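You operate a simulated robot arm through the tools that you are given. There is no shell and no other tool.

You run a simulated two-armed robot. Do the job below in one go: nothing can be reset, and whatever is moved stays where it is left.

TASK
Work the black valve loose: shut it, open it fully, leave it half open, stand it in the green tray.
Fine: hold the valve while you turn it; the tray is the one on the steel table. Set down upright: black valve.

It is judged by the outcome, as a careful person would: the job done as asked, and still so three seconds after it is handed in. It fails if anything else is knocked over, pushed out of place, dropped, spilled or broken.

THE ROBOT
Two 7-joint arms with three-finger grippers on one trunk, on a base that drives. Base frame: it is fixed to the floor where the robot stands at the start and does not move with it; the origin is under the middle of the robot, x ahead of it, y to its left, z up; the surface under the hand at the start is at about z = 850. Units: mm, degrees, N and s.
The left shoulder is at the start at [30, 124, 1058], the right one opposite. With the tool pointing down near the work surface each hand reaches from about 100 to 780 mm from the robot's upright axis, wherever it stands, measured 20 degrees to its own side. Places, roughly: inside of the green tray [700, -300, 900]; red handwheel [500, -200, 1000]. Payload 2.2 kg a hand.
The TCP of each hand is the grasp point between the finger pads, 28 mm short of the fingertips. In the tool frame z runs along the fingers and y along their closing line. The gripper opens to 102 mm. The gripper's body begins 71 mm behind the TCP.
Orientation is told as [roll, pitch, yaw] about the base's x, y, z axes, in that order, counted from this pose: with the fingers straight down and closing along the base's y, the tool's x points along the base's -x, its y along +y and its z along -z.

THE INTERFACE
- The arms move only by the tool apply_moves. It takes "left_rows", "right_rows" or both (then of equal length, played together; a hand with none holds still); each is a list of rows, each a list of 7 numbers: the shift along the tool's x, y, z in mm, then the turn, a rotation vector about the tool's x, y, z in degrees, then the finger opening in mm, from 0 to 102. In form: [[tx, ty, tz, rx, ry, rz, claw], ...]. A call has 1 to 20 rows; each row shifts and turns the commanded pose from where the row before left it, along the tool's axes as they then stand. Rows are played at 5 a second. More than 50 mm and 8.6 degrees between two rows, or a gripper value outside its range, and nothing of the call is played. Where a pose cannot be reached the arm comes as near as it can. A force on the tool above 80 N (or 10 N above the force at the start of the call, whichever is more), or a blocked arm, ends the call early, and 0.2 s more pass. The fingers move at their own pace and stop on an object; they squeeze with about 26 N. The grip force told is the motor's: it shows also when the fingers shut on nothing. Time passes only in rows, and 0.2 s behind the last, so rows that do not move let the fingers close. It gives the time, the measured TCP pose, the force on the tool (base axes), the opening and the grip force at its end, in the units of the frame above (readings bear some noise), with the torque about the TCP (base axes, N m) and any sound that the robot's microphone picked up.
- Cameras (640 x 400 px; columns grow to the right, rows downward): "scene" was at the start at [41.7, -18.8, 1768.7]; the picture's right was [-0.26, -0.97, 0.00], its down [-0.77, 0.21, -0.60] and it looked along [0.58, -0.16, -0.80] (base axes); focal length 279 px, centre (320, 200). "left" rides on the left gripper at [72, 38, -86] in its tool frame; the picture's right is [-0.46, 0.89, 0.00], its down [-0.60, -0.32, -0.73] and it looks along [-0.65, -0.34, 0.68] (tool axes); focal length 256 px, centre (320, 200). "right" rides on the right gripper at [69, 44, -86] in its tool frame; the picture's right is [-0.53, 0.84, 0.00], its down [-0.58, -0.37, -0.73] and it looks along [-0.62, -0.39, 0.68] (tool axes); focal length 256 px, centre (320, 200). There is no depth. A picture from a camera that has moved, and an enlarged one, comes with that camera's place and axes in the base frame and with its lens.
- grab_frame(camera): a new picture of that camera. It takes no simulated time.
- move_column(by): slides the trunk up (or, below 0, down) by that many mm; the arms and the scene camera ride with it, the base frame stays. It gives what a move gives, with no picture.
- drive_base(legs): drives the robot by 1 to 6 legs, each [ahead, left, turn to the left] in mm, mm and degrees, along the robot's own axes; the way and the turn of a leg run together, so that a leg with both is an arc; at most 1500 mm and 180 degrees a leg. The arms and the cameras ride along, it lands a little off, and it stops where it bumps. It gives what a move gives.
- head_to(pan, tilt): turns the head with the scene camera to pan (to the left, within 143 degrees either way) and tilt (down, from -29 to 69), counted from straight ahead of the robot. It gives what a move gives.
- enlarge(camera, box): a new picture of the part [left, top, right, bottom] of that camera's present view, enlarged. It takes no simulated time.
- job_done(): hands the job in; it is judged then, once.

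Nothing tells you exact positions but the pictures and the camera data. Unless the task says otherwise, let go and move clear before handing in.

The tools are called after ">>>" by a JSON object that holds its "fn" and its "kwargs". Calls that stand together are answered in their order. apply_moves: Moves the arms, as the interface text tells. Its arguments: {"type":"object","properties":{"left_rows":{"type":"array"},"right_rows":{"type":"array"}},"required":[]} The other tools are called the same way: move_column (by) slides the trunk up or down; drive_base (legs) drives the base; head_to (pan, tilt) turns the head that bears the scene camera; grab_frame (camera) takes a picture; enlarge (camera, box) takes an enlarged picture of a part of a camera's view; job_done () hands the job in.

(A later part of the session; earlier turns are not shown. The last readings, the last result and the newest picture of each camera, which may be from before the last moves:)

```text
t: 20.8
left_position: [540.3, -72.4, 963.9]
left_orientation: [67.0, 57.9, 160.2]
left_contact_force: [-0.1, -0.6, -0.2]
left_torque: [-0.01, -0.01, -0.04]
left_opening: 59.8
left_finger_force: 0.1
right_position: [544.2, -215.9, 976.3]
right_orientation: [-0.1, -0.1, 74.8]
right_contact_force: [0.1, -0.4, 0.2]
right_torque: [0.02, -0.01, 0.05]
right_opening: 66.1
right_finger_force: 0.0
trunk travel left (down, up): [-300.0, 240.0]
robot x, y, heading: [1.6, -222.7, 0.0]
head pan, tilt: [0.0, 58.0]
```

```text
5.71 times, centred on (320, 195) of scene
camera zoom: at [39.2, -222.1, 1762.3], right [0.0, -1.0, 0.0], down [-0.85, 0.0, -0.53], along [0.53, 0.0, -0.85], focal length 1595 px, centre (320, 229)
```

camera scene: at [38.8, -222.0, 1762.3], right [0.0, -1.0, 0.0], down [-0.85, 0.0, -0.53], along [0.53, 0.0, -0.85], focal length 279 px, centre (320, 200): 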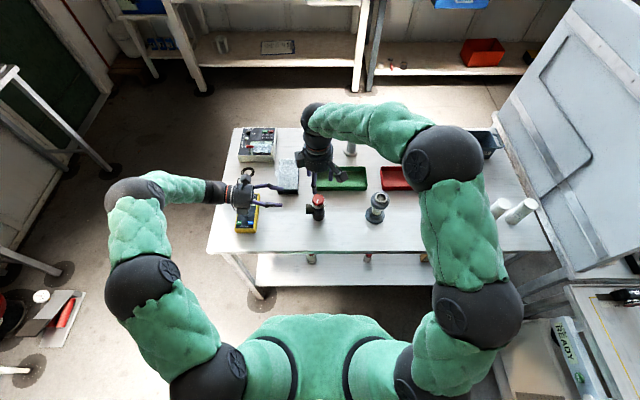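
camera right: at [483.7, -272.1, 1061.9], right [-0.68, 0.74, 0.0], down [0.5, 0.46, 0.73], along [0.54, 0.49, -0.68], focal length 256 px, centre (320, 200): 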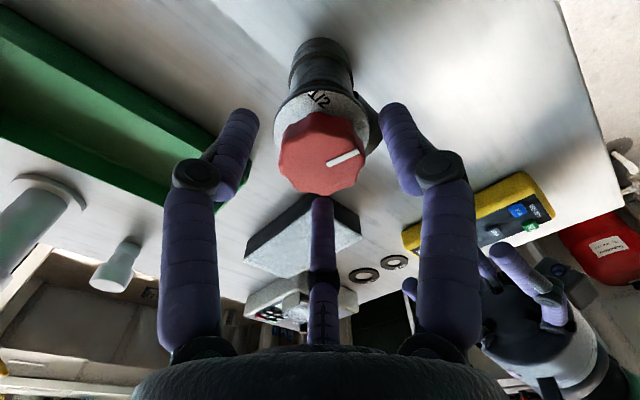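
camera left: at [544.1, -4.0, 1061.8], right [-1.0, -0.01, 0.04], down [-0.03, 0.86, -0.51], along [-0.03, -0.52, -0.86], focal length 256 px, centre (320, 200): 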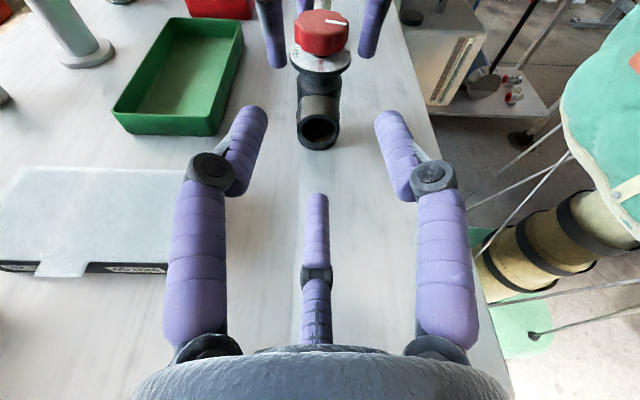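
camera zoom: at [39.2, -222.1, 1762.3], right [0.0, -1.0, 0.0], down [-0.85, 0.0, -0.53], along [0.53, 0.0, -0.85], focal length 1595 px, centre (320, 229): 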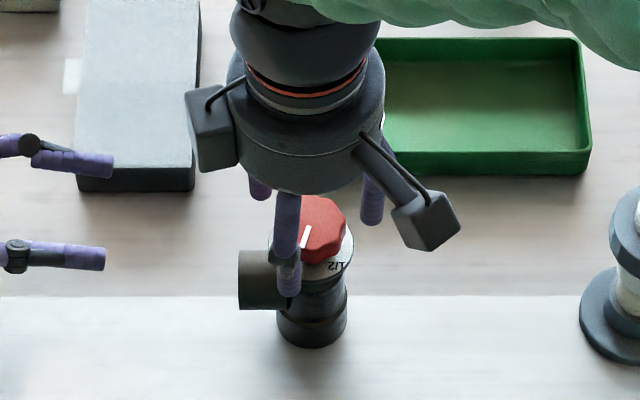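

The fingers are around the knob with clearance. I'll close in small steps and read the opening and lateral force to check that it's centred.

>>> {"fn": "apply_moves", "kwargs": {"right_rows": [[0, 0, 0, 0, 0, 0, 54], [0, 0, 0, 0, 0, 0, 48], [0, 0, 0, 0, 0, 0, 48]]}}

>>> {"fn": "apply_moves", "kwargs": {"right_rows": [[0, 0, 0, 0, 0, 0, 44], [0, 0, 0, 0, 0, 0, 44]]}}

>>> {"fn": "grab_frame", "kwargs": {"camera": "left"}}

>>> {"fn": "grab_frame", "kwargs": {"camera": "right"}}

```text
t: 21.6
left_position: [540.9, -71.9, 966.7]
left_orientation: [67.1, 57.9, 160.0]
left_contact_force: [-0.2, -0.7, 0.1]
left_torque: [-0.02, -0.01, 0.02]
left_opening: 59.9
left_finger_force: 0.1
right_position: [543.4, -216.6, 975.9]
right_orientation: [0.0, 0.0, 74.8]
right_contact_force: [-0.6, -1.2, 0.2]
right_torque: [0.01, 0.0, -0.01]
right_opening: 47.9
right_finger_force: 0.1
trunk travel left (down, up): [-300.0, 240.0]
robot x, y, heading: [2.7, -224.0, 0.1]
head pan, tilt: [0.0, 58.0]
```

```text
t: 22.1
left_position: [540.7, -72.5, 964.6]
left_orientation: [66.9, 57.9, 160.1]
left_contact_force: [1.3, 0.2, 0.9]
left_torque: [-0.01, 0.04, 0.01]
left_opening: 60.0
left_finger_force: 0.0
right_position: [542.1, -217.8, 975.4]
right_orientation: [0.0, -0.1, 74.8]
right_contact_force: [-1.2, 0.7, 1.4]
right_torque: [0.02, 0.05, -0.01]
right_opening: 44.3
right_finger_force: 0.0
trunk travel left (down, up): [-300.0, 240.0]
robot x, y, heading: [2.2, -225.4, 0.0]
head pan, tilt: [0.0, 58.0]
```

```text
taken
camera left: at [543.7, -3.9, 1062.0], right [-1.0, -0.01, 0.04], down [-0.03, 0.86, -0.52], along [-0.03, -0.52, -0.86], focal length 256 px, centre (320, 200)
```

left: 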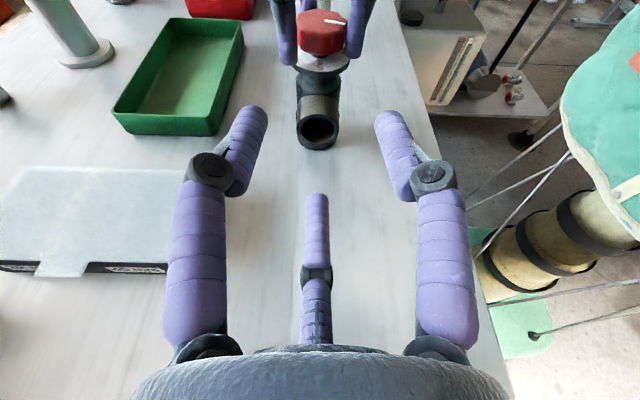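

```text
taken
camera right: at [483.2, -272.0, 1062.3], right [-0.68, 0.74, 0.0], down [0.5, 0.46, 0.73], along [0.54, 0.49, -0.68], focal length 256 px, centre (320, 200)
```

right: 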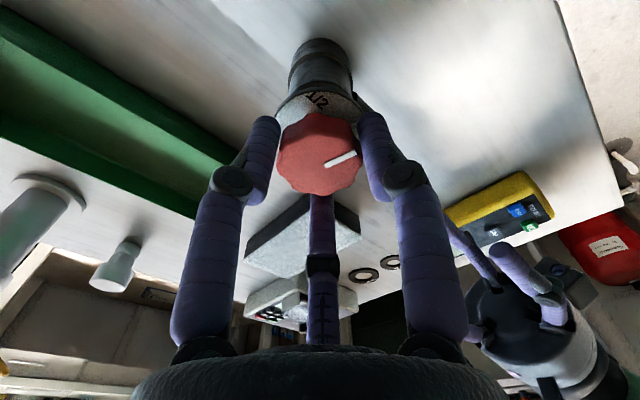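

The fingers are centred around the knob. I close the right hand on it now, then bring the left hand onto the outlet.

>>> {"fn": "apply_moves", "kwargs": {"right_rows": [[0, 0, 0, 0, 0, 0, 40], [0, 0, 0, 0, 0, 0, 34], [0, 0, 0, 0, 0, 0, 28], [0, 0, 0, 0, 0, 0, 20]]}}

>>> {"fn": "enlarge", "kwargs": {"camera": "left", "box": [260, 0, 380, 160]}}

>>> {"fn": "enlarge", "kwargs": {"camera": "right", "box": [240, 20, 400, 220]}}

```text
t: 23.1
left_position: [540.0, -72.1, 965.8]
left_orientation: [67.0, 57.9, 160.1]
left_contact_force: [-0.3, 0.0, -0.2]
left_torque: [-0.01, 0.03, -0.04]
left_opening: 60.1
left_finger_force: 0.0
right_position: [542.8, -216.4, 976.4]
right_orientation: [0.0, -0.1, 74.7]
right_contact_force: [-2.1, -1.7, 0.9]
right_torque: [-0.1, 0.17, -0.01]
right_opening: 42.7
right_finger_force: 26.1
trunk travel left (down, up): [-300.0, 240.0]
robot x, y, heading: [-1.4, -222.8, -0.2]
head pan, tilt: [0.0, 58.0]
```

```text
2.50 times, centred on (320, 80) of left
camera zoom: at [543.6, -4.0, 1062.1], right [-1.0, -0.01, 0.04], down [-0.03, 0.86, -0.51], along [-0.03, -0.52, -0.86], focal length 640 px, centre (320, 500)
```

zoom: 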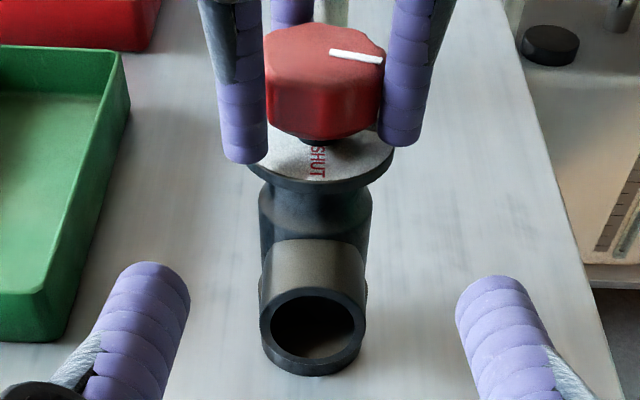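

```text
2.00 times, centred on (320, 120) of right
camera zoom: at [483.0, -272.1, 1062.4], right [-0.68, 0.74, 0.0], down [0.5, 0.46, 0.73], along [0.54, 0.49, -0.68], focal length 512 px, centre (320, 360)
```

zoom: 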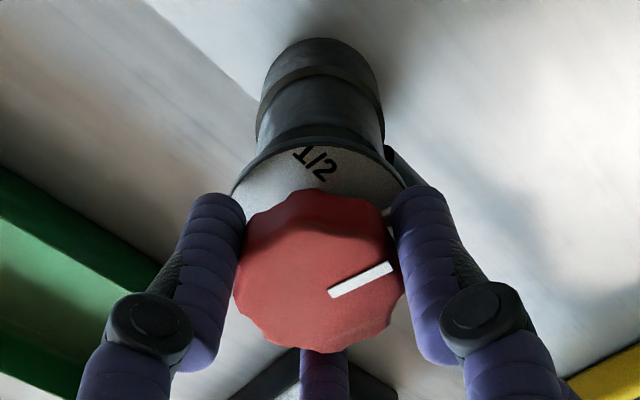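

Left view is clear: SHUT is at the outlet side (+y) and the pointer is near -x. The knob is gripped with 26 N. Now the left hand advances along its axis around the outlet end.

>>> {"fn": "apply_moves", "kwargs": {"left_rows": [[-18, -10.7, 21.9, 0, 0, 0, 54], [-18, -10.7, 21.9, 0, 0, 0, 54], [0, 0, 15, 0, 0, 0, 54], [0, 0, 15, 0, 0, 0, 54], [0, 0, 0, 0, 0, 0, 54]]}}

>>> {"fn": "grab_frame", "kwargs": {"camera": "left"}}

>>> {"fn": "enlarge", "kwargs": {"camera": "scene", "box": [230, 160, 350, 240]}}

```text
t: 24.4
left_position: [541.0, -134.6, 909.7]
left_orientation: [67.0, 58.0, 160.1]
left_contact_force: [-0.1, -0.2, -0.6]
left_torque: [0.01, 0.0, 0.01]
left_opening: 54.1
left_finger_force: 0.1
right_position: [542.9, -216.1, 976.6]
right_orientation: [0.0, 0.0, 74.8]
right_contact_force: [-1.6, 0.5, 1.6]
right_torque: [-0.01, 0.11, -0.01]
right_opening: 41.9
right_finger_force: 26.3
trunk travel left (down, up): [-300.0, 240.0]
robot x, y, heading: [-2.4, -221.6, -0.1]
head pan, tilt: [0.0, 58.0]
```

```text
taken
camera left: at [544.8, -66.6, 1005.9], right [-1.0, -0.01, 0.04], down [-0.03, 0.86, -0.52], along [-0.03, -0.52, -0.86], focal length 256 px, centre (320, 200)
```

left: 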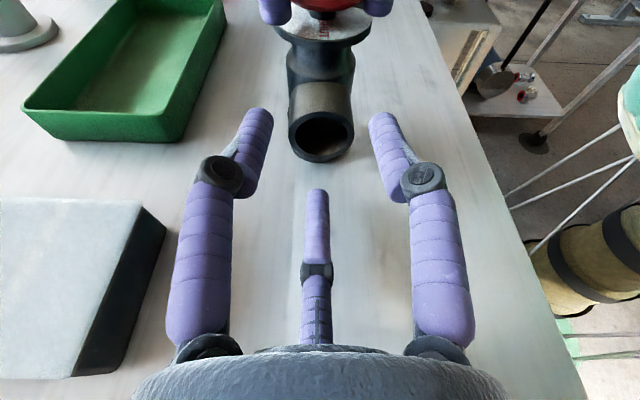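

```text
5.00 times, centred on (290, 200) of scene
camera zoom: at [38.4, -222.0, 1762.3], right [0.0, -1.0, 0.0], down [-0.85, 0.0, -0.53], along [0.53, 0.0, -0.85], focal length 1395 px, centre (470, 200)
```

zoom: 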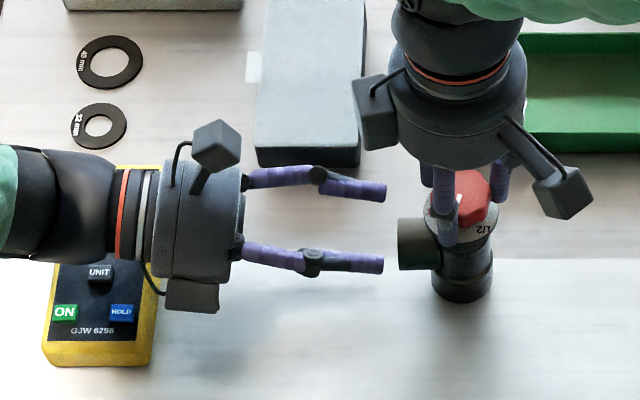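

Alignment is good, with the fingers symmetric about the outlet. I advance 30 mm more so the fingertips overlap the pipe, then close gently while checking the forces on both hands.

>>> {"fn": "apply_moves", "kwargs": {"left_rows": [[0, 0, 15, 0, 0, 0, 54], [0, 0, 15, 0, 0, 0, 54], [0, 0, 0, 0, 0, 0, 54]]}}

>>> {"fn": "grab_frame", "kwargs": {"camera": "left"}}

>>> {"fn": "enlarge", "kwargs": {"camera": "scene", "box": [230, 160, 350, 240]}}

```text
t: 25.1
left_position: [539.8, -165.0, 902.1]
left_orientation: [66.9, 57.7, 160.0]
left_contact_force: [0.1, -0.7, -0.4]
left_torque: [-0.01, -0.01, 0.01]
left_opening: 53.9
left_finger_force: 0.0
right_position: [543.9, -216.7, 976.0]
right_orientation: [0.1, 0.0, 74.7]
right_contact_force: [-2.0, -1.0, 1.3]
right_torque: [-0.03, 0.08, 0.0]
right_opening: 41.9
right_finger_force: 25.8
trunk travel left (down, up): [-300.0, 240.0]
robot x, y, heading: [-0.4, -227.3, 0.0]
head pan, tilt: [0.0, 58.0]
```

```text
taken
camera left: at [544.0, -96.8, 998.9], right [-1.0, -0.01, 0.04], down [-0.03, 0.86, -0.51], along [-0.03, -0.52, -0.86], focal length 256 px, centre (320, 200)
```

left: 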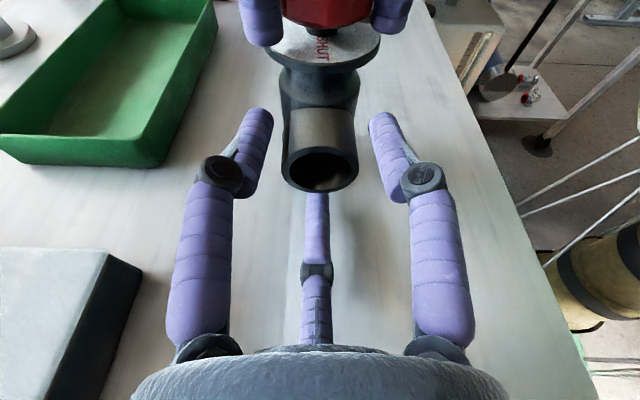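

```text
5.00 times, centred on (290, 200) of scene
camera zoom: at [38.4, -222.1, 1762.3], right [0.0, -1.0, 0.0], down [-0.85, 0.0, -0.53], along [0.53, 0.0, -0.85], focal length 1395 px, centre (470, 200)
```

zoom: 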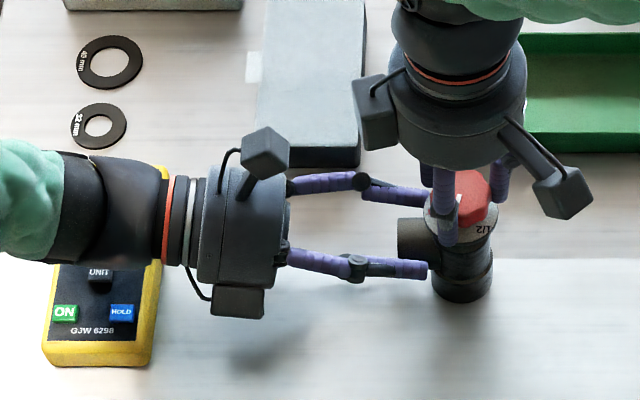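

The left fingers now straddle the outlet pipe with overlap and no contact. Closing them gently in steps.

>>> {"fn": "apply_moves", "kwargs": {"left_rows": [[0, 0, 0, 0, 0, 0, 46], [0, 0, 0, 0, 0, 0, 42], [0, 0, 0, 0, 0, 0, 40], [0, 0, 0, 0, 0, 0, 40]]}}

>>> {"fn": "apply_moves", "kwargs": {"left_rows": [[0, 0, 0, 0, 0, 0, 37], [0, 0, 0, 0, 0, 0, 34], [0, 0, 0, 0, 0, 0, 34]]}}

>>> {"fn": "grab_frame", "kwargs": {"camera": "left"}}

>>> {"fn": "enlarge", "kwargs": {"camera": "scene", "box": [230, 160, 350, 240]}}

```text
t: 26.1
left_position: [540.7, -164.8, 901.8]
left_orientation: [66.9, 57.9, 160.1]
left_contact_force: [1.9, -0.2, 0.2]
left_torque: [-0.04, 0.01, 0.04]
left_opening: 41.1
left_finger_force: 0.8
right_position: [543.2, -216.2, 976.1]
right_orientation: [-0.1, 0.1, 74.8]
right_contact_force: [-2.2, 0.1, 1.3]
right_torque: [-0.1, 0.1, 0.05]
right_opening: 41.4
right_finger_force: 26.5
trunk travel left (down, up): [-300.0, 240.0]
robot x, y, heading: [-1.4, -223.0, -0.1]
head pan, tilt: [0.0, 58.0]
```

```text
t: 26.9
left_position: [540.0, -164.1, 902.9]
left_orientation: [67.0, 58.1, 160.0]
left_contact_force: [4.3, -1.6, 4.1]
left_torque: [-0.25, -0.05, 0.17]
left_opening: 39.4
left_finger_force: 26.3
right_position: [542.0, -215.7, 976.0]
right_orientation: [0.0, 0.0, 74.8]
right_contact_force: [-3.6, -2.1, 2.5]
right_torque: [-0.1, 0.08, -0.01]
right_opening: 41.5
right_finger_force: 25.7
trunk travel left (down, up): [-300.0, 240.0]
robot x, y, heading: [-2.2, -220.5, -0.3]
head pan, tilt: [0.0, 58.0]
```

```text
taken
camera left: at [544.2, -96.7, 999.4], right [-1.0, -0.01, 0.04], down [-0.03, 0.86, -0.52], along [-0.03, -0.52, -0.86], focal length 256 px, centre (320, 200)
```

left: 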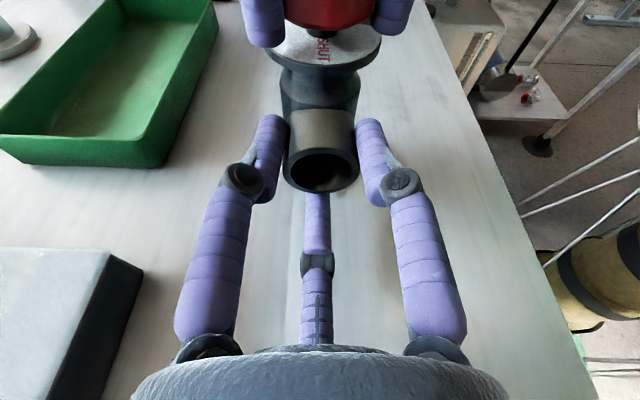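

```text
5.00 times, centred on (290, 200) of scene
camera zoom: at [38.2, -222.3, 1762.4], right [0.0, -1.0, 0.0], down [-0.85, 0.0, -0.53], along [0.53, 0.0, -0.85], focal length 1395 px, centre (470, 200)
```

zoom: 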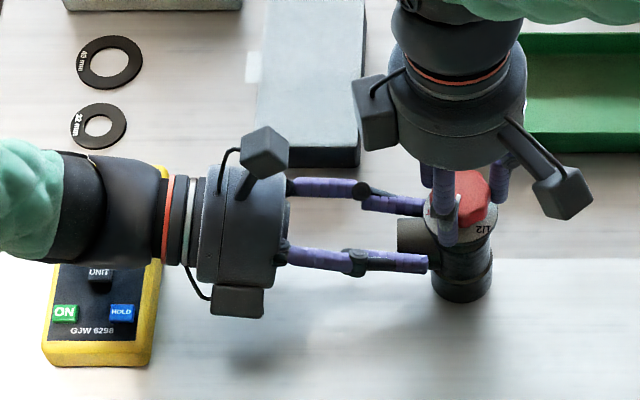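

Both hands hold firmly with small residual forces. Now I turn the knob clockwise toward SHUT in modest steps, watching the torque.

>>> {"fn": "apply_moves", "kwargs": {"right_rows": [[0, 0, 0, 0, 0, 5, 15], [0, 0, 0, 0, 0, 5, 15], [0, 0, 0, 0, 0, 5, 15], [0, 0, 0, 0, 0, 5, 15]], "left_rows": [[0, 0, 0, 0, 0, 0, 25], [0, 0, 0, 0, 0, 0, 25], [0, 0, 0, 0, 0, 0, 25], [0, 0, 0, 0, 0, 0, 25]]}}

>>> {"fn": "enlarge", "kwargs": {"camera": "left", "box": [230, 0, 410, 200]}}

>>> {"fn": "enlarge", "kwargs": {"camera": "right", "box": [240, 20, 400, 220]}}

```text
t: 27.9
left_position: [541.6, -164.8, 902.6]
left_orientation: [67.2, 58.0, 160.3]
left_contact_force: [-5.7, 7.6, 14.7]
left_torque: [-1.06, -0.13, -0.32]
left_opening: 39.4
left_finger_force: 25.3
right_position: [541.1, -216.1, 976.4]
right_orientation: [0.1, 0.1, 54.7]
right_contact_force: [7.3, -6.8, -14.1]
right_torque: [-0.17, -0.38, 0.0]
right_opening: 40.5
right_finger_force: 25.9
trunk travel left (down, up): [-300.0, 240.0]
robot x, y, heading: [-1.7, -224.7, -0.1]
head pan, tilt: [0.0, 58.0]
```

```text
2.00 times, centred on (320, 100) of left
camera zoom: at [544.0, -96.4, 999.2], right [-1.0, -0.01, 0.04], down [-0.02, 0.86, -0.52], along [-0.03, -0.52, -0.86], focal length 512 px, centre (320, 400)
```

zoom: 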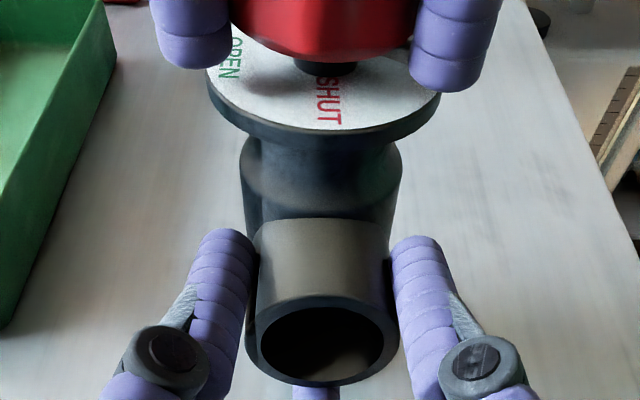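

```text
2.00 times, centred on (320, 120) of right
camera zoom: at [466.3, -248.6, 1062.7], right [-0.38, 0.92, 0.0], down [0.63, 0.26, 0.73], along [0.67, 0.28, -0.68], focal length 512 px, centre (320, 360)
```

zoom: 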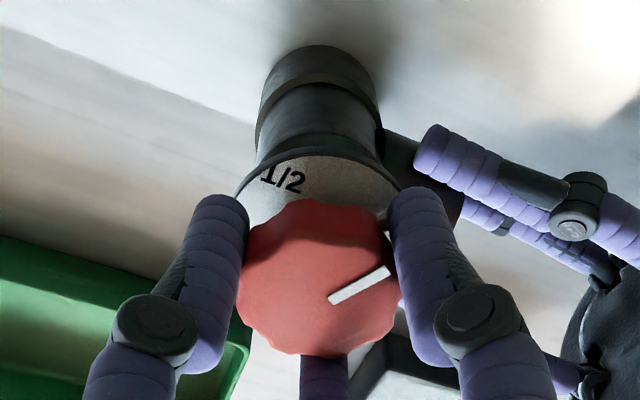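

The knob turned with the hand while the body stayed put. I continue clockwise toward SHUT.

>>> {"fn": "apply_moves", "kwargs": {"right_rows": [[0, 0, 0, 0, 0, 5, 15], [0, 0, 0, 0, 0, 5, 15], [0, 0, 0, 0, 0, 5, 15], [0, 0, 0, 0, 0, 5, 15], [0, 0, 0, 0, 0, 5, 15], [0, 0, 0, 0, 0, 5, 15]]}}

>>> {"fn": "enlarge", "kwargs": {"camera": "left", "box": [230, 0, 410, 200]}}

>>> {"fn": "enlarge", "kwargs": {"camera": "right", "box": [240, 20, 400, 220]}}

```text
t: 29.4
left_position: [540.8, -165.2, 902.3]
left_orientation: [67.0, 57.9, 160.1]
left_contact_force: [-3.4, 3.9, 17.9]
left_torque: [-0.65, 0.1, -0.19]
left_opening: 39.5
left_finger_force: 25.8
right_position: [539.8, -218.1, 976.7]
right_orientation: [0.2, 0.0, 24.6]
right_contact_force: [4.0, -1.6, -13.2]
right_torque: [-0.24, -0.34, 0.03]
right_opening: 40.5
right_finger_force: 25.9
trunk travel left (down, up): [-300.0, 240.0]
robot x, y, heading: [-2.0, -222.7, -0.2]
head pan, tilt: [0.0, 58.0]
```

```text
2.00 times, centred on (320, 100) of left
camera zoom: at [544.1, -96.7, 999.2], right [-1.0, -0.01, 0.04], down [-0.03, 0.86, -0.52], along [-0.03, -0.52, -0.86], focal length 512 px, centre (320, 400)
```

zoom: 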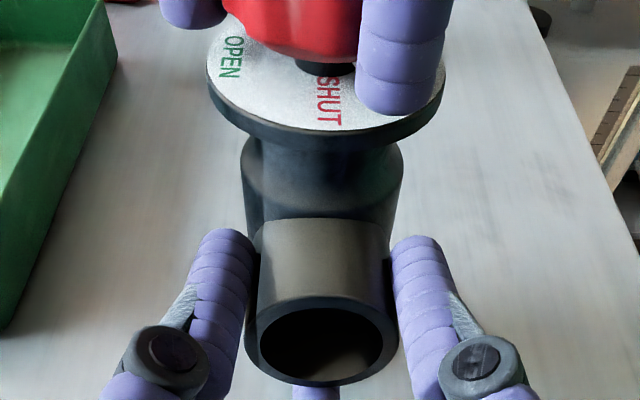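

```text
2.00 times, centred on (320, 120) of right
camera zoom: at [460.7, -206.9, 1063.1], right [0.13, 0.99, 0.0], down [0.68, -0.09, 0.73], along [0.72, -0.1, -0.68], focal length 512 px, centre (320, 360)
```

zoom: 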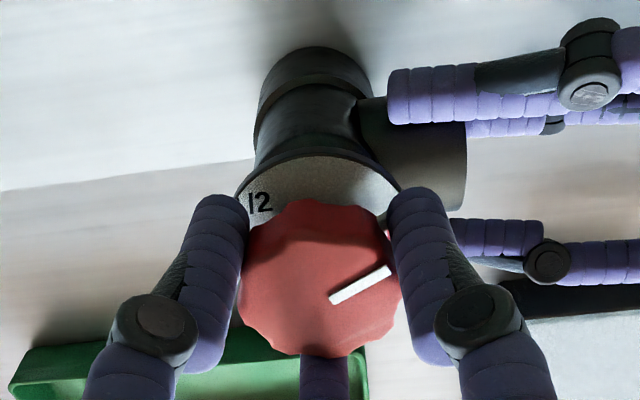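

The pointer is now about 50° further clockwise with roughly 23° left to SHUT. I continue in smaller portions to feel for the stop.

>>> {"fn": "apply_moves", "kwargs": {"right_rows": [[0, 0, 0, 0, 0, 5, 15], [0, 0, 0, 0, 0, 5, 15], [0, 0, 0, 0, 0, 4, 15], [0, 0, 0, 0, 0, 4, 15]]}}

>>> {"fn": "apply_moves", "kwargs": {"right_rows": [[0, 0, 0, 0, 0, 3, 15], [0, 0, 0, 0, 0, 0, 15]]}}

>>> {"fn": "enlarge", "kwargs": {"camera": "left", "box": [230, 0, 410, 200]}}

>>> {"fn": "enlarge", "kwargs": {"camera": "right", "box": [240, 20, 400, 220]}}

```text
t: 30.4
left_position: [540.3, -164.5, 902.2]
left_orientation: [67.1, 58.0, 160.0]
left_contact_force: [-3.6, 0.6, 19.4]
left_torque: [-0.54, -0.1, -0.2]
left_opening: 39.5
left_finger_force: 25.5
right_position: [541.9, -216.9, 975.5]
right_orientation: [0.0, -0.1, 6.7]
right_contact_force: [4.5, 0.3, -16.5]
right_torque: [-0.3, -0.33, 0.01]
right_opening: 40.8
right_finger_force: 25.6
trunk travel left (down, up): [-300.0, 240.0]
robot x, y, heading: [-1.6, -222.6, -0.3]
head pan, tilt: [0.0, 58.0]
```

```text
t: 30.9
left_position: [541.3, -165.4, 902.0]
left_orientation: [67.0, 57.9, 160.1]
left_contact_force: [-3.1, -0.3, 19.6]
left_torque: [-0.69, -0.07, -0.16]
left_opening: 39.4
left_finger_force: 25.7
right_position: [540.8, -217.1, 976.5]
right_orientation: [0.0, 0.0, 3.8]
right_contact_force: [3.4, 0.6, -13.7]
right_torque: [-0.16, -0.33, -0.01]
right_opening: 40.7
right_finger_force: 26.1
trunk travel left (down, up): [-300.0, 240.0]
robot x, y, heading: [5.2, -220.0, -0.4]
head pan, tilt: [0.0, 58.0]
```

```text
2.00 times, centred on (320, 100) of left
camera zoom: at [544.1, -96.8, 999.1], right [-1.0, -0.01, 0.04], down [-0.03, 0.86, -0.52], along [-0.03, -0.52, -0.86], focal length 512 px, centre (320, 400)
```

zoom: 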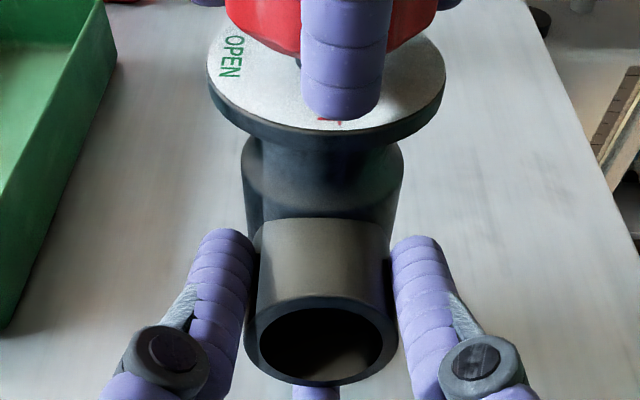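

```text
2.00 times, centred on (320, 120) of right
camera zoom: at [469.5, -178.6, 1063.2], right [0.48, 0.88, 0.0], down [0.6, -0.33, 0.73], along [0.64, -0.35, -0.68], focal length 512 px, centre (320, 360)
```

zoom: 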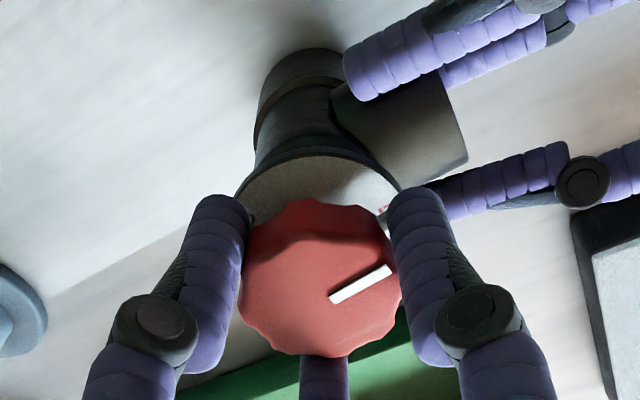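

The pointer is now near +y (SHUT) with no stop felt yet. I go on in small steps until the torque rises or the knob stops.

>>> {"fn": "apply_moves", "kwargs": {"right_rows": [[0, 0, 0, 0, 0, 2, 15], [0, 0, 0, 0, 0, 0, 15]]}}

>>> {"fn": "apply_moves", "kwargs": {"right_rows": [[0, 0, 0, 0, 0, 2, 15], [0, 0, 0, 0, 0, 0, 15]]}}

>>> {"fn": "apply_moves", "kwargs": {"right_rows": [[0, 0, 0, 0, 0, 2, 15], [0, 0, 0, 0, 0, 0, 15]]}}

>>> {"fn": "enlarge", "kwargs": {"camera": "right", "box": [240, 20, 400, 220]}}

>>> {"fn": "enlarge", "kwargs": {"camera": "left", "box": [230, 0, 410, 200]}}

```text
t: 31.6
left_position: [540.7, -165.4, 901.9]
left_orientation: [67.1, 58.0, 160.3]
left_contact_force: [-4.6, 0.1, 20.4]
left_torque: [-0.68, -0.06, -0.24]
left_opening: 39.2
left_finger_force: 26.1
right_position: [540.1, -217.4, 976.3]
right_orientation: [-0.1, 0.0, 1.8]
right_contact_force: [4.9, 1.3, -18.2]
right_torque: [-0.29, -0.33, -0.01]
right_opening: 40.7
right_finger_force: 25.9
trunk travel left (down, up): [-300.0, 240.0]
robot x, y, heading: [1.8, -220.5, -0.1]
head pan, tilt: [0.0, 58.0]
```

```text
t: 32.1
left_position: [540.8, -164.6, 901.7]
left_orientation: [67.1, 57.9, 160.1]
left_contact_force: [-3.4, -0.7, 19.9]
left_torque: [-0.67, -0.01, -0.16]
left_opening: 39.3
left_finger_force: 26.0
right_position: [540.6, -217.3, 977.4]
right_orientation: [0.0, 0.1, -0.2]
right_contact_force: [3.3, 1.8, -16.0]
right_torque: [-0.13, -0.2, 0.02]
right_opening: 40.6
right_finger_force: 25.9
trunk travel left (down, up): [-300.0, 240.0]
robot x, y, heading: [3.8, -219.8, -0.1]
head pan, tilt: [0.0, 58.0]
```

```text
t: 32.8
left_position: [541.3, -165.1, 901.5]
left_orientation: [67.1, 57.9, 160.2]
left_contact_force: [-2.2, -6.2, 19.6]
left_torque: [-0.5, -0.01, -0.09]
left_opening: 39.3
left_finger_force: 25.7
right_position: [541.0, -217.5, 977.2]
right_orientation: [0.0, 0.1, -2.1]
right_contact_force: [1.5, 6.8, -17.4]
right_torque: [-0.01, -0.15, -0.02]
right_opening: 40.6
right_finger_force: 26.1
trunk travel left (down, up): [-300.0, 240.0]
robot x, y, heading: [-0.6, -219.1, -0.3]
head pan, tilt: [0.0, 58.0]
```

```text
2.00 times, centred on (320, 120) of right
camera zoom: at [474.0, -171.6, 1063.6], right [0.57, 0.82, 0.0], down [0.56, -0.39, 0.73], along [0.6, -0.41, -0.68], focal length 512 px, centre (320, 360)
```

zoom: 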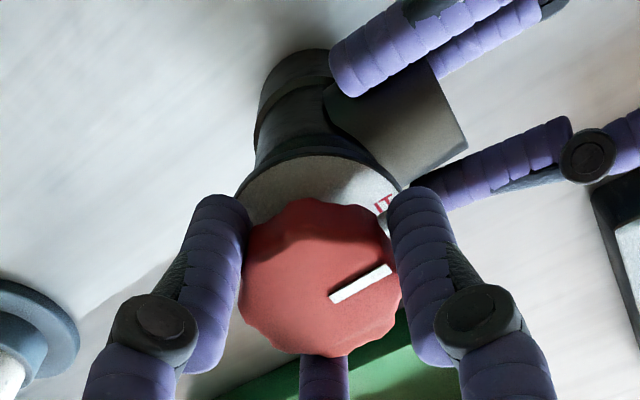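

```text
2.00 times, centred on (320, 100) of left
camera zoom: at [544.2, -97.0, 999.0], right [-1.0, -0.01, 0.04], down [-0.02, 0.86, -0.52], along [-0.03, -0.52, -0.86], focal length 512 px, centre (320, 400)
```

zoom: 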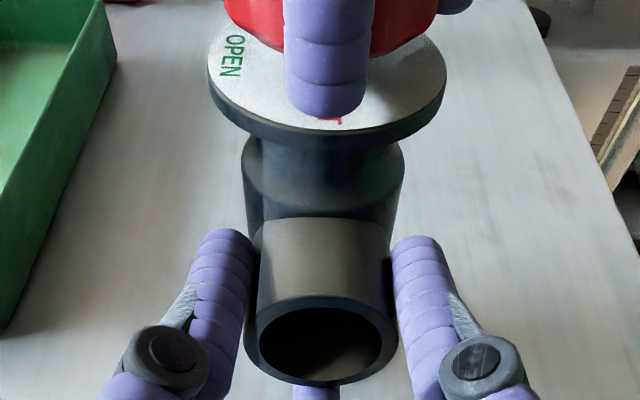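

The pointer now reads about 87°, right at the SHUT label, with no hard stop felt. I'll go a few more degrees to find the end stop.

>>> {"fn": "apply_moves", "kwargs": {"right_rows": [[0, 0, 0, 0, 0, 2.5, 15], [0, 0, 0, 0, 0, 2.5, 15]]}}

>>> {"fn": "enlarge", "kwargs": {"camera": "right", "box": [240, 20, 400, 220]}}

>>> {"fn": "enlarge", "kwargs": {"camera": "left", "box": [230, 0, 410, 200]}}

```text
t: 33.4
left_position: [540.6, -165.6, 901.4]
left_orientation: [67.0, 57.9, 160.1]
left_contact_force: [0.6, -6.7, 15.2]
left_torque: [-0.38, 0.12, -0.22]
left_opening: 39.1
left_finger_force: 26.2
right_position: [540.4, -218.3, 977.4]
right_orientation: [0.1, 0.0, -7.2]
right_contact_force: [-2.3, 6.2, -10.0]
right_torque: [0.05, 0.09, 0.3]
right_opening: 41.1
right_finger_force: 26.4
trunk travel left (down, up): [-300.0, 240.0]
robot x, y, heading: [-2.7, -221.3, 0.0]
head pan, tilt: [0.0, 58.0]
```

```text
2.00 times, centred on (320, 120) of right
camera zoom: at [477.8, -165.9, 1064.6], right [0.64, 0.77, 0.0], down [0.53, -0.43, 0.73], along [0.56, -0.46, -0.68], focal length 512 px, centre (320, 360)
```

zoom: 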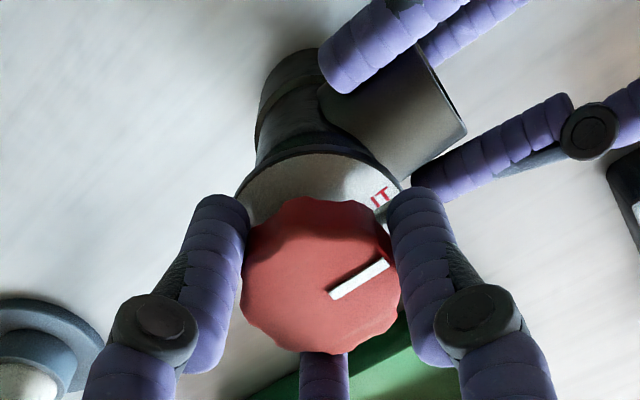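

```text
2.00 times, centred on (320, 100) of left
camera zoom: at [544.0, -97.0, 999.1], right [-1.0, -0.01, 0.04], down [-0.03, 0.86, -0.51], along [-0.03, -0.52, -0.86], focal length 512 px, centre (320, 400)
```

zoom: 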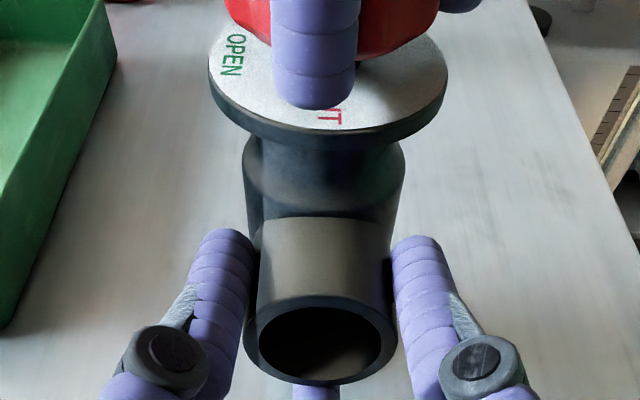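

The resisting torque jumped to 0.3 N m and the pointer no longer follows the hand, so that is the SHUT stop. I'll press just a little more to be sure.

>>> {"fn": "apply_moves", "kwargs": {"right_rows": [[0, 0, 0, 0, 0, 3, 15], [0, 0, 0, 0, 0, 0, 15]]}}

>>> {"fn": "enlarge", "kwargs": {"camera": "right", "box": [240, 20, 400, 220]}}

>>> {"fn": "enlarge", "kwargs": {"camera": "scene", "box": [260, 160, 380, 240]}}

```text
t: 34.0
left_position: [540.8, -164.9, 903.8]
left_orientation: [66.8, 58.0, 159.9]
left_contact_force: [5.8, -7.7, 11.2]
left_torque: [-0.2, 0.11, 0.0]
left_opening: 39.5
left_finger_force: 25.7
right_position: [540.3, -217.1, 978.6]
right_orientation: [0.1, 0.0, -10.2]
right_contact_force: [-6.9, 5.5, -0.4]
right_torque: [0.12, 0.31, 0.32]
right_opening: 40.5
right_finger_force: 25.8
trunk travel left (down, up): [-300.0, 240.0]
robot x, y, heading: [1.5, -221.7, -0.1]
head pan, tilt: [0.0, 58.0]
```

```text
2.00 times, centred on (320, 120) of right
camera zoom: at [480.8, -162.9, 1064.9], right [0.68, 0.74, 0.0], down [0.5, -0.46, 0.73], along [0.54, -0.49, -0.68], focal length 512 px, centre (320, 360)
```

zoom: 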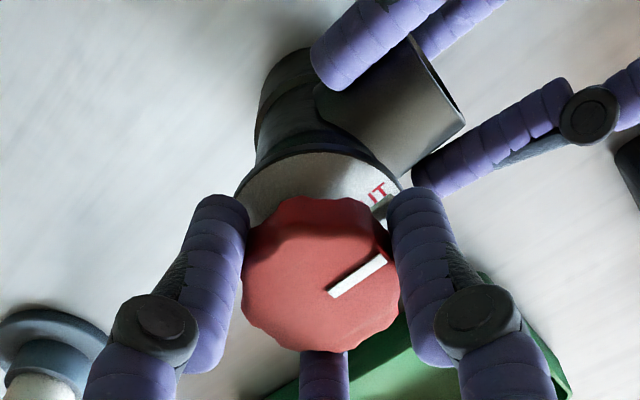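

```text
5.00 times, centred on (320, 200) of scene
camera zoom: at [37.8, -222.6, 1762.4], right [0.0, -1.0, 0.0], down [-0.85, 0.0, -0.53], along [0.53, 0.0, -0.85], focal length 1395 px, centre (320, 200)
```

zoom: 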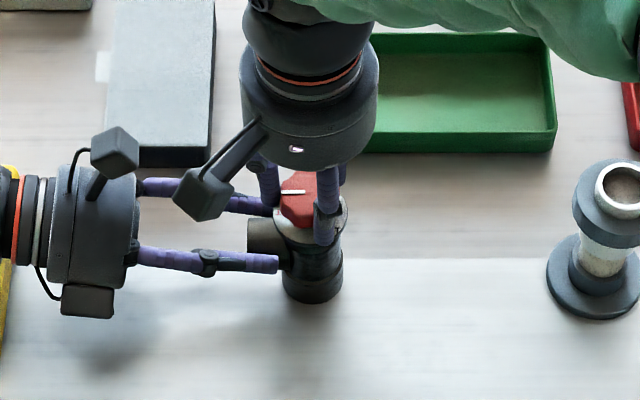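

SHUT is reached: the pointer is at 90° against the stop and lies along the outlet in the head view. Now I open it counter-clockwise, starting the first stroke carefully.

>>> {"fn": "apply_moves", "kwargs": {"right_rows": [[0, 0, 0, 0, 0, -5, 15], [0, 0, 0, 0, 0, -5, 15], [0, 0, 0, 0, 0, -5, 15], [0, 0, 0, 0, 0, -5, 15], [0, 0, 0, 0, 0, -5, 15], [0, 0, 0, 0, 0, -5, 15]]}}

>>> {"fn": "enlarge", "kwargs": {"camera": "right", "box": [240, 20, 400, 220]}}

>>> {"fn": "enlarge", "kwargs": {"camera": "left", "box": [230, 0, 410, 200]}}

```text
t: 35.4
left_position: [540.5, -164.2, 902.6]
left_orientation: [66.8, 58.0, 159.9]
left_contact_force: [15.9, -3.9, -0.8]
left_torque: [0.18, 0.28, 0.77]
left_opening: 39.4
left_finger_force: 26.2
right_position: [541.0, -216.1, 978.0]
right_orientation: [0.1, -0.1, 19.8]
right_contact_force: [-15.8, -2.6, 21.2]
right_torque: [-0.18, 0.73, -0.01]
right_opening: 40.5
right_finger_force: 25.9
trunk travel left (down, up): [-300.0, 240.0]
robot x, y, heading: [-0.3, -220.5, -0.4]
head pan, tilt: [0.0, 58.0]
```

```text
2.00 times, centred on (320, 120) of right
camera zoom: at [461.7, -200.3, 1064.6], right [0.21, 0.98, 0.0], down [0.67, -0.15, 0.73], along [0.71, -0.16, -0.68], focal length 512 px, centre (320, 360)
```

zoom: 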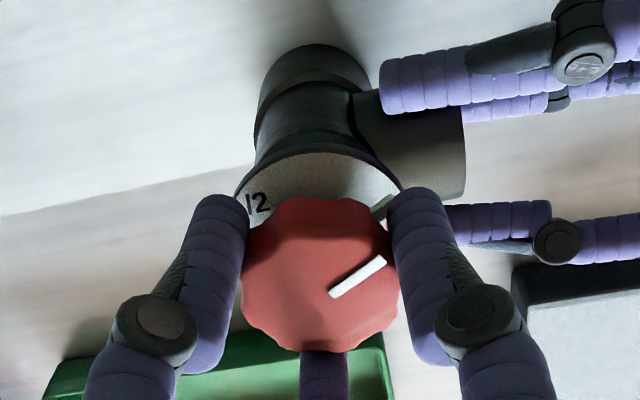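

```text
2.00 times, centred on (320, 100) of left
camera zoom: at [543.8, -96.9, 999.4], right [-1.0, -0.01, 0.04], down [-0.03, 0.86, -0.51], along [-0.03, -0.51, -0.86], focal length 512 px, centre (320, 400)
```

zoom: 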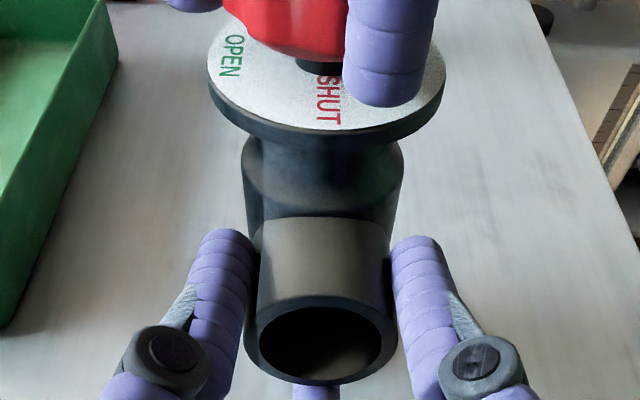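

The knob follows the hand and the body stays put. I continue this opening stroke to yaw 80.

>>> {"fn": "apply_moves", "kwargs": {"right_rows": [[0, 0, 0, 0, 0, -5, 15], [0, 0, 0, 0, 0, -5, 15], [0, 0, 0, 0, 0, -5, 15], [0, 0, 0, 0, 0, -5, 15], [0, 0, 0, 0, 0, -5, 15], [0, 0, 0, 0, 0, -5, 15]]}}

>>> {"fn": "apply_moves", "kwargs": {"right_rows": [[0, 0, 0, 0, 0, -5, 15], [0, 0, 0, 0, 0, -5, 15], [0, 0, 0, 0, 0, -5, 15], [0, 0, 0, 0, 0, -5, 15], [0, 0, 0, 0, 0, -5, 15], [0, 0, 0, 0, 0, -5, 15]]}}

>>> {"fn": "enlarge", "kwargs": {"camera": "right", "box": [240, 20, 400, 220]}}

>>> {"fn": "enlarge", "kwargs": {"camera": "left", "box": [230, 0, 410, 200]}}

```text
t: 36.8
left_position: [540.6, -164.5, 903.3]
left_orientation: [66.9, 57.9, 160.1]
left_contact_force: [11.1, 8.1, -0.3]
left_torque: [-0.11, 0.03, 0.57]
left_opening: 39.2
left_finger_force: 25.7
right_position: [540.6, -216.6, 978.0]
right_orientation: [-0.1, -0.1, 49.9]
right_contact_force: [-7.7, -10.8, 19.1]
right_torque: [-0.36, 0.36, 0.0]
right_opening: 40.9
right_finger_force: 25.9
trunk travel left (down, up): [-300.0, 240.0]
robot x, y, heading: [1.5, -222.3, 0.1]
head pan, tilt: [0.0, 58.0]
```

```text
t: 38.1
left_position: [540.3, -164.3, 902.5]
left_orientation: [66.9, 58.0, 160.1]
left_contact_force: [7.5, 14.5, 2.4]
left_torque: [-0.09, -0.08, 0.32]
left_opening: 39.2
left_finger_force: 25.9
right_position: [541.4, -218.7, 976.3]
right_orientation: [-0.2, 0.0, 79.9]
right_contact_force: [-4.0, -13.6, 18.0]
right_torque: [-0.44, 0.31, 0.02]
right_opening: 40.5
right_finger_force: 25.8
trunk travel left (down, up): [-300.0, 240.0]
robot x, y, heading: [2.3, -219.6, -0.1]
head pan, tilt: [0.0, 58.0]
```

```text
2.00 times, centred on (320, 120) of right
camera zoom: at [485.9, -277.6, 1064.1], right [-0.74, 0.67, 0.0], down [0.46, 0.5, 0.73], along [0.49, 0.54, -0.68], focal length 512 px, centre (320, 360)
```

zoom: 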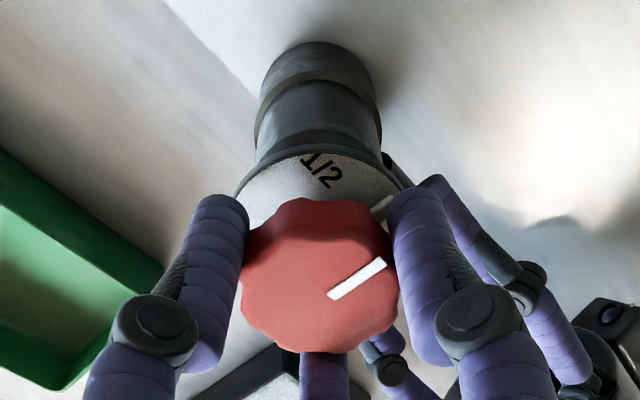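

```text
2.00 times, centred on (320, 100) of left
camera zoom: at [543.4, -96.4, 999.5], right [-1.0, -0.01, 0.04], down [-0.02, 0.86, -0.52], along [-0.03, -0.52, -0.86], focal length 512 px, centre (320, 400)
```

zoom: 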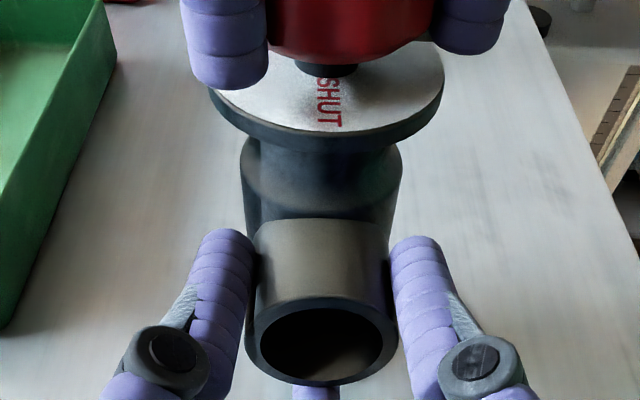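

The knob is about 90° open from shut. The wrist still tracks well, so I'll try continuing past yaw 80 in small portions and watch for joint limits.

>>> {"fn": "apply_moves", "kwargs": {"right_rows": [[0, 0, 0, 0, 0, -5, 15], [0, 0, 0, 0, 0, -5, 15], [0, 0, 0, 0, 0, -5, 15]]}}

>>> {"fn": "apply_moves", "kwargs": {"right_rows": [[0, 0, 0, 0, 0, -5, 15], [0, 0, 0, 0, 0, -5, 15], [0, 0, 0, 0, 0, -5, 15]]}}

>>> {"fn": "grab_frame", "kwargs": {"camera": "scene"}}

```text
t: 39.0
left_position: [540.1, -164.7, 902.4]
left_orientation: [67.0, 57.9, 160.1]
left_contact_force: [3.2, 16.7, 5.4]
left_torque: [-0.3, -0.01, 0.16]
left_opening: 39.2
left_finger_force: 25.7
right_position: [540.0, -216.6, 978.1]
right_orientation: [0.0, 0.1, 94.9]
right_contact_force: [-1.8, -16.1, 14.2]
right_torque: [-0.61, 0.16, -0.02]
right_opening: 41.1
right_finger_force: 26.0
trunk travel left (down, up): [-300.0, 240.0]
robot x, y, heading: [-1.2, -221.1, -0.0]
head pan, tilt: [0.0, 58.0]
```

```text
t: 39.8
left_position: [539.8, -165.5, 903.6]
left_orientation: [67.0, 58.1, 160.1]
left_contact_force: [-1.7, 18.3, 9.2]
left_torque: [-0.5, -0.17, -0.13]
left_opening: 39.4
left_finger_force: 26.0
right_position: [539.1, -216.6, 976.3]
right_orientation: [-0.1, 0.0, 109.9]
right_contact_force: [2.0, -16.5, 8.7]
right_torque: [-0.68, 0.07, 0.01]
right_opening: 40.6
right_finger_force: 26.5
trunk travel left (down, up): [-300.0, 240.0]
robot x, y, heading: [0.7, -225.9, -0.3]
head pan, tilt: [0.0, 58.0]
```

```text
taken
camera scene: at [37.2, -221.9, 1762.4], right [0.0, -1.0, 0.0], down [-0.85, 0.0, -0.53], along [0.53, 0.0, -0.85], focal length 279 px, centre (320, 200)
```

scene: 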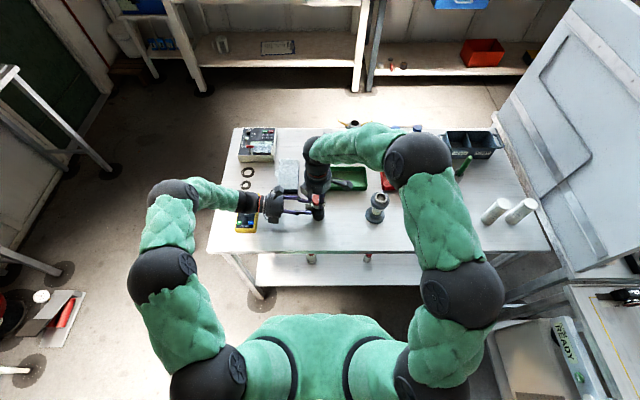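

Still tracking well at yaw 110. Continuing in 15° portions.

>>> {"fn": "apply_moves", "kwargs": {"right_rows": [[0, 0, 0, 0, 0, -5, 15], [0, 0, 0, 0, 0, -5, 15], [0, 0, 0, 0, 0, -5, 15]]}}

>>> {"fn": "apply_moves", "kwargs": {"right_rows": [[0, 0, 0, 0, 0, -5, 15], [0, 0, 0, 0, 0, -5, 15], [0, 0, 0, 0, 0, -5, 15]]}}

>>> {"fn": "enlarge", "kwargs": {"camera": "right", "box": [240, 20, 400, 220]}}

>>> {"fn": "enlarge", "kwargs": {"camera": "left", "box": [230, 0, 410, 200]}}

```text
t: 40.5
left_position: [539.6, -165.5, 903.4]
left_orientation: [66.9, 58.0, 160.1]
left_contact_force: [-2.9, 16.3, 11.5]
left_torque: [-0.59, -0.1, -0.15]
left_opening: 39.2
left_finger_force: 25.8
right_position: [540.4, -218.4, 978.2]
right_orientation: [0.0, 0.0, 125.0]
right_contact_force: [2.5, -12.9, 6.5]
right_torque: [-0.56, 0.14, -0.03]
right_opening: 40.6
right_finger_force: 26.4
trunk travel left (down, up): [-300.0, 240.0]
robot x, y, heading: [2.5, -224.8, -0.1]
head pan, tilt: [0.0, 58.0]
```

```text
t: 41.4
left_position: [540.1, -164.1, 903.5]
left_orientation: [67.0, 58.0, 160.2]
left_contact_force: [-4.2, 18.0, 11.6]
left_torque: [-0.73, 0.06, -0.13]
left_opening: 39.5
left_finger_force: 25.6
right_position: [539.7, -217.8, 978.3]
right_orientation: [-0.1, 0.0, 139.9]
right_contact_force: [1.3, -19.1, 5.9]
right_torque: [-0.96, 0.19, 0.0]
right_opening: 41.2
right_finger_force: 25.8
trunk travel left (down, up): [-300.0, 240.0]
robot x, y, heading: [2.3, -219.2, -0.2]
head pan, tilt: [0.0, 58.0]
```

```text
2.00 times, centred on (320, 120) of right
camera zoom: at [565.1, -294.7, 1064.1], right [-0.95, -0.3, 0.0], down [-0.21, 0.65, 0.73], along [-0.22, 0.7, -0.68], focal length 512 px, centre (320, 360)
```

zoom: 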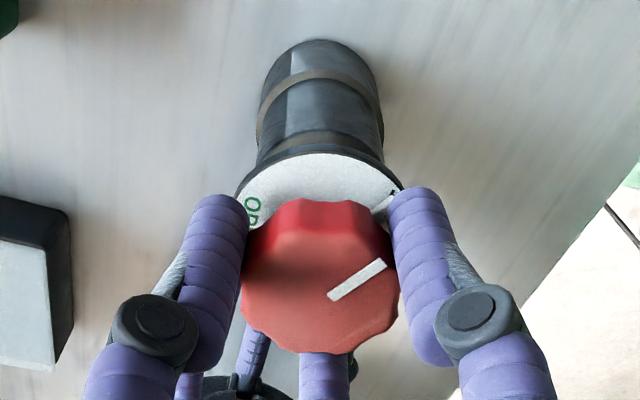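

```text
2.00 times, centred on (320, 100) of left
camera zoom: at [543.1, -96.7, 999.6], right [-1.0, -0.01, 0.04], down [-0.02, 0.86, -0.52], along [-0.03, -0.52, -0.86], focal length 512 px, centre (320, 400)
```

zoom: 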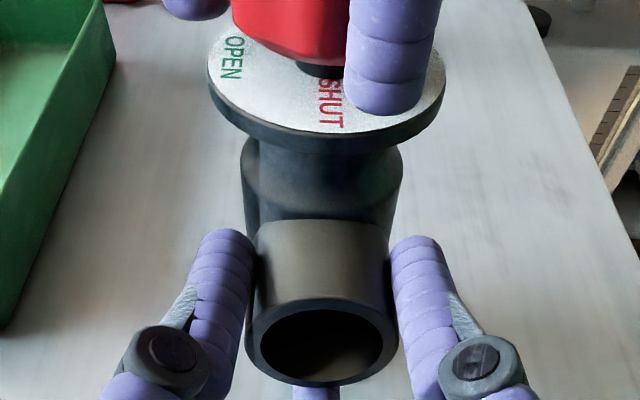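

The pointer is now about 150° from shut (past the 1/2 mark) and yaw is at 140. I'll regrasp: first relax the left hand so the valve just stands, then open the right hand.

>>> {"fn": "apply_moves", "kwargs": {"left_rows": [[0, 0, 0, 0, 0, 0, 40], [0, 0, 0, 0, 0, 0, 44], [0, 0, 0, 0, 0, 0, 48], [0, 0, 0, 0, 0, 0, 50]]}}

>>> {"fn": "enlarge", "kwargs": {"camera": "left", "box": [230, 0, 410, 200]}}

```text
t: 42.4
left_position: [540.5, -165.4, 902.3]
left_orientation: [67.1, 57.7, 160.1]
left_contact_force: [0.2, -0.3, -0.3]
left_torque: [-0.01, 0.03, 0.02]
left_opening: 50.1
left_finger_force: 0.0
right_position: [541.7, -215.0, 977.3]
right_orientation: [0.0, 0.0, 139.8]
right_contact_force: [-1.5, 1.5, 3.8]
right_torque: [0.45, 0.07, -0.04]
right_opening: 40.8
right_finger_force: 26.6
trunk travel left (down, up): [-300.0, 240.0]
robot x, y, heading: [1.4, -222.1, -0.2]
head pan, tilt: [0.0, 58.0]
```

```text
2.00 times, centred on (320, 100) of left
camera zoom: at [543.9, -96.6, 998.8], right [-1.0, -0.01, 0.04], down [-0.03, 0.86, -0.52], along [-0.03, -0.52, -0.86], focal length 512 px, centre (320, 400)
```

zoom: 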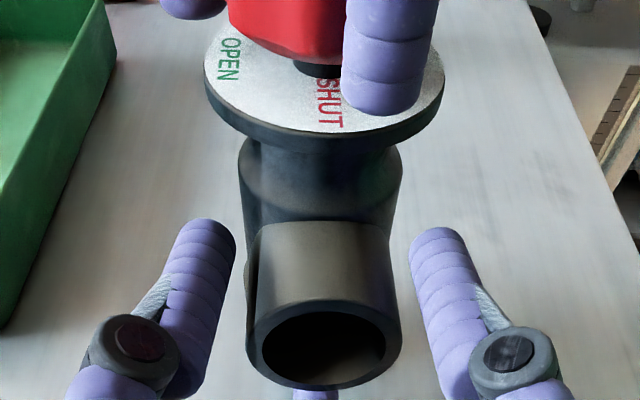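

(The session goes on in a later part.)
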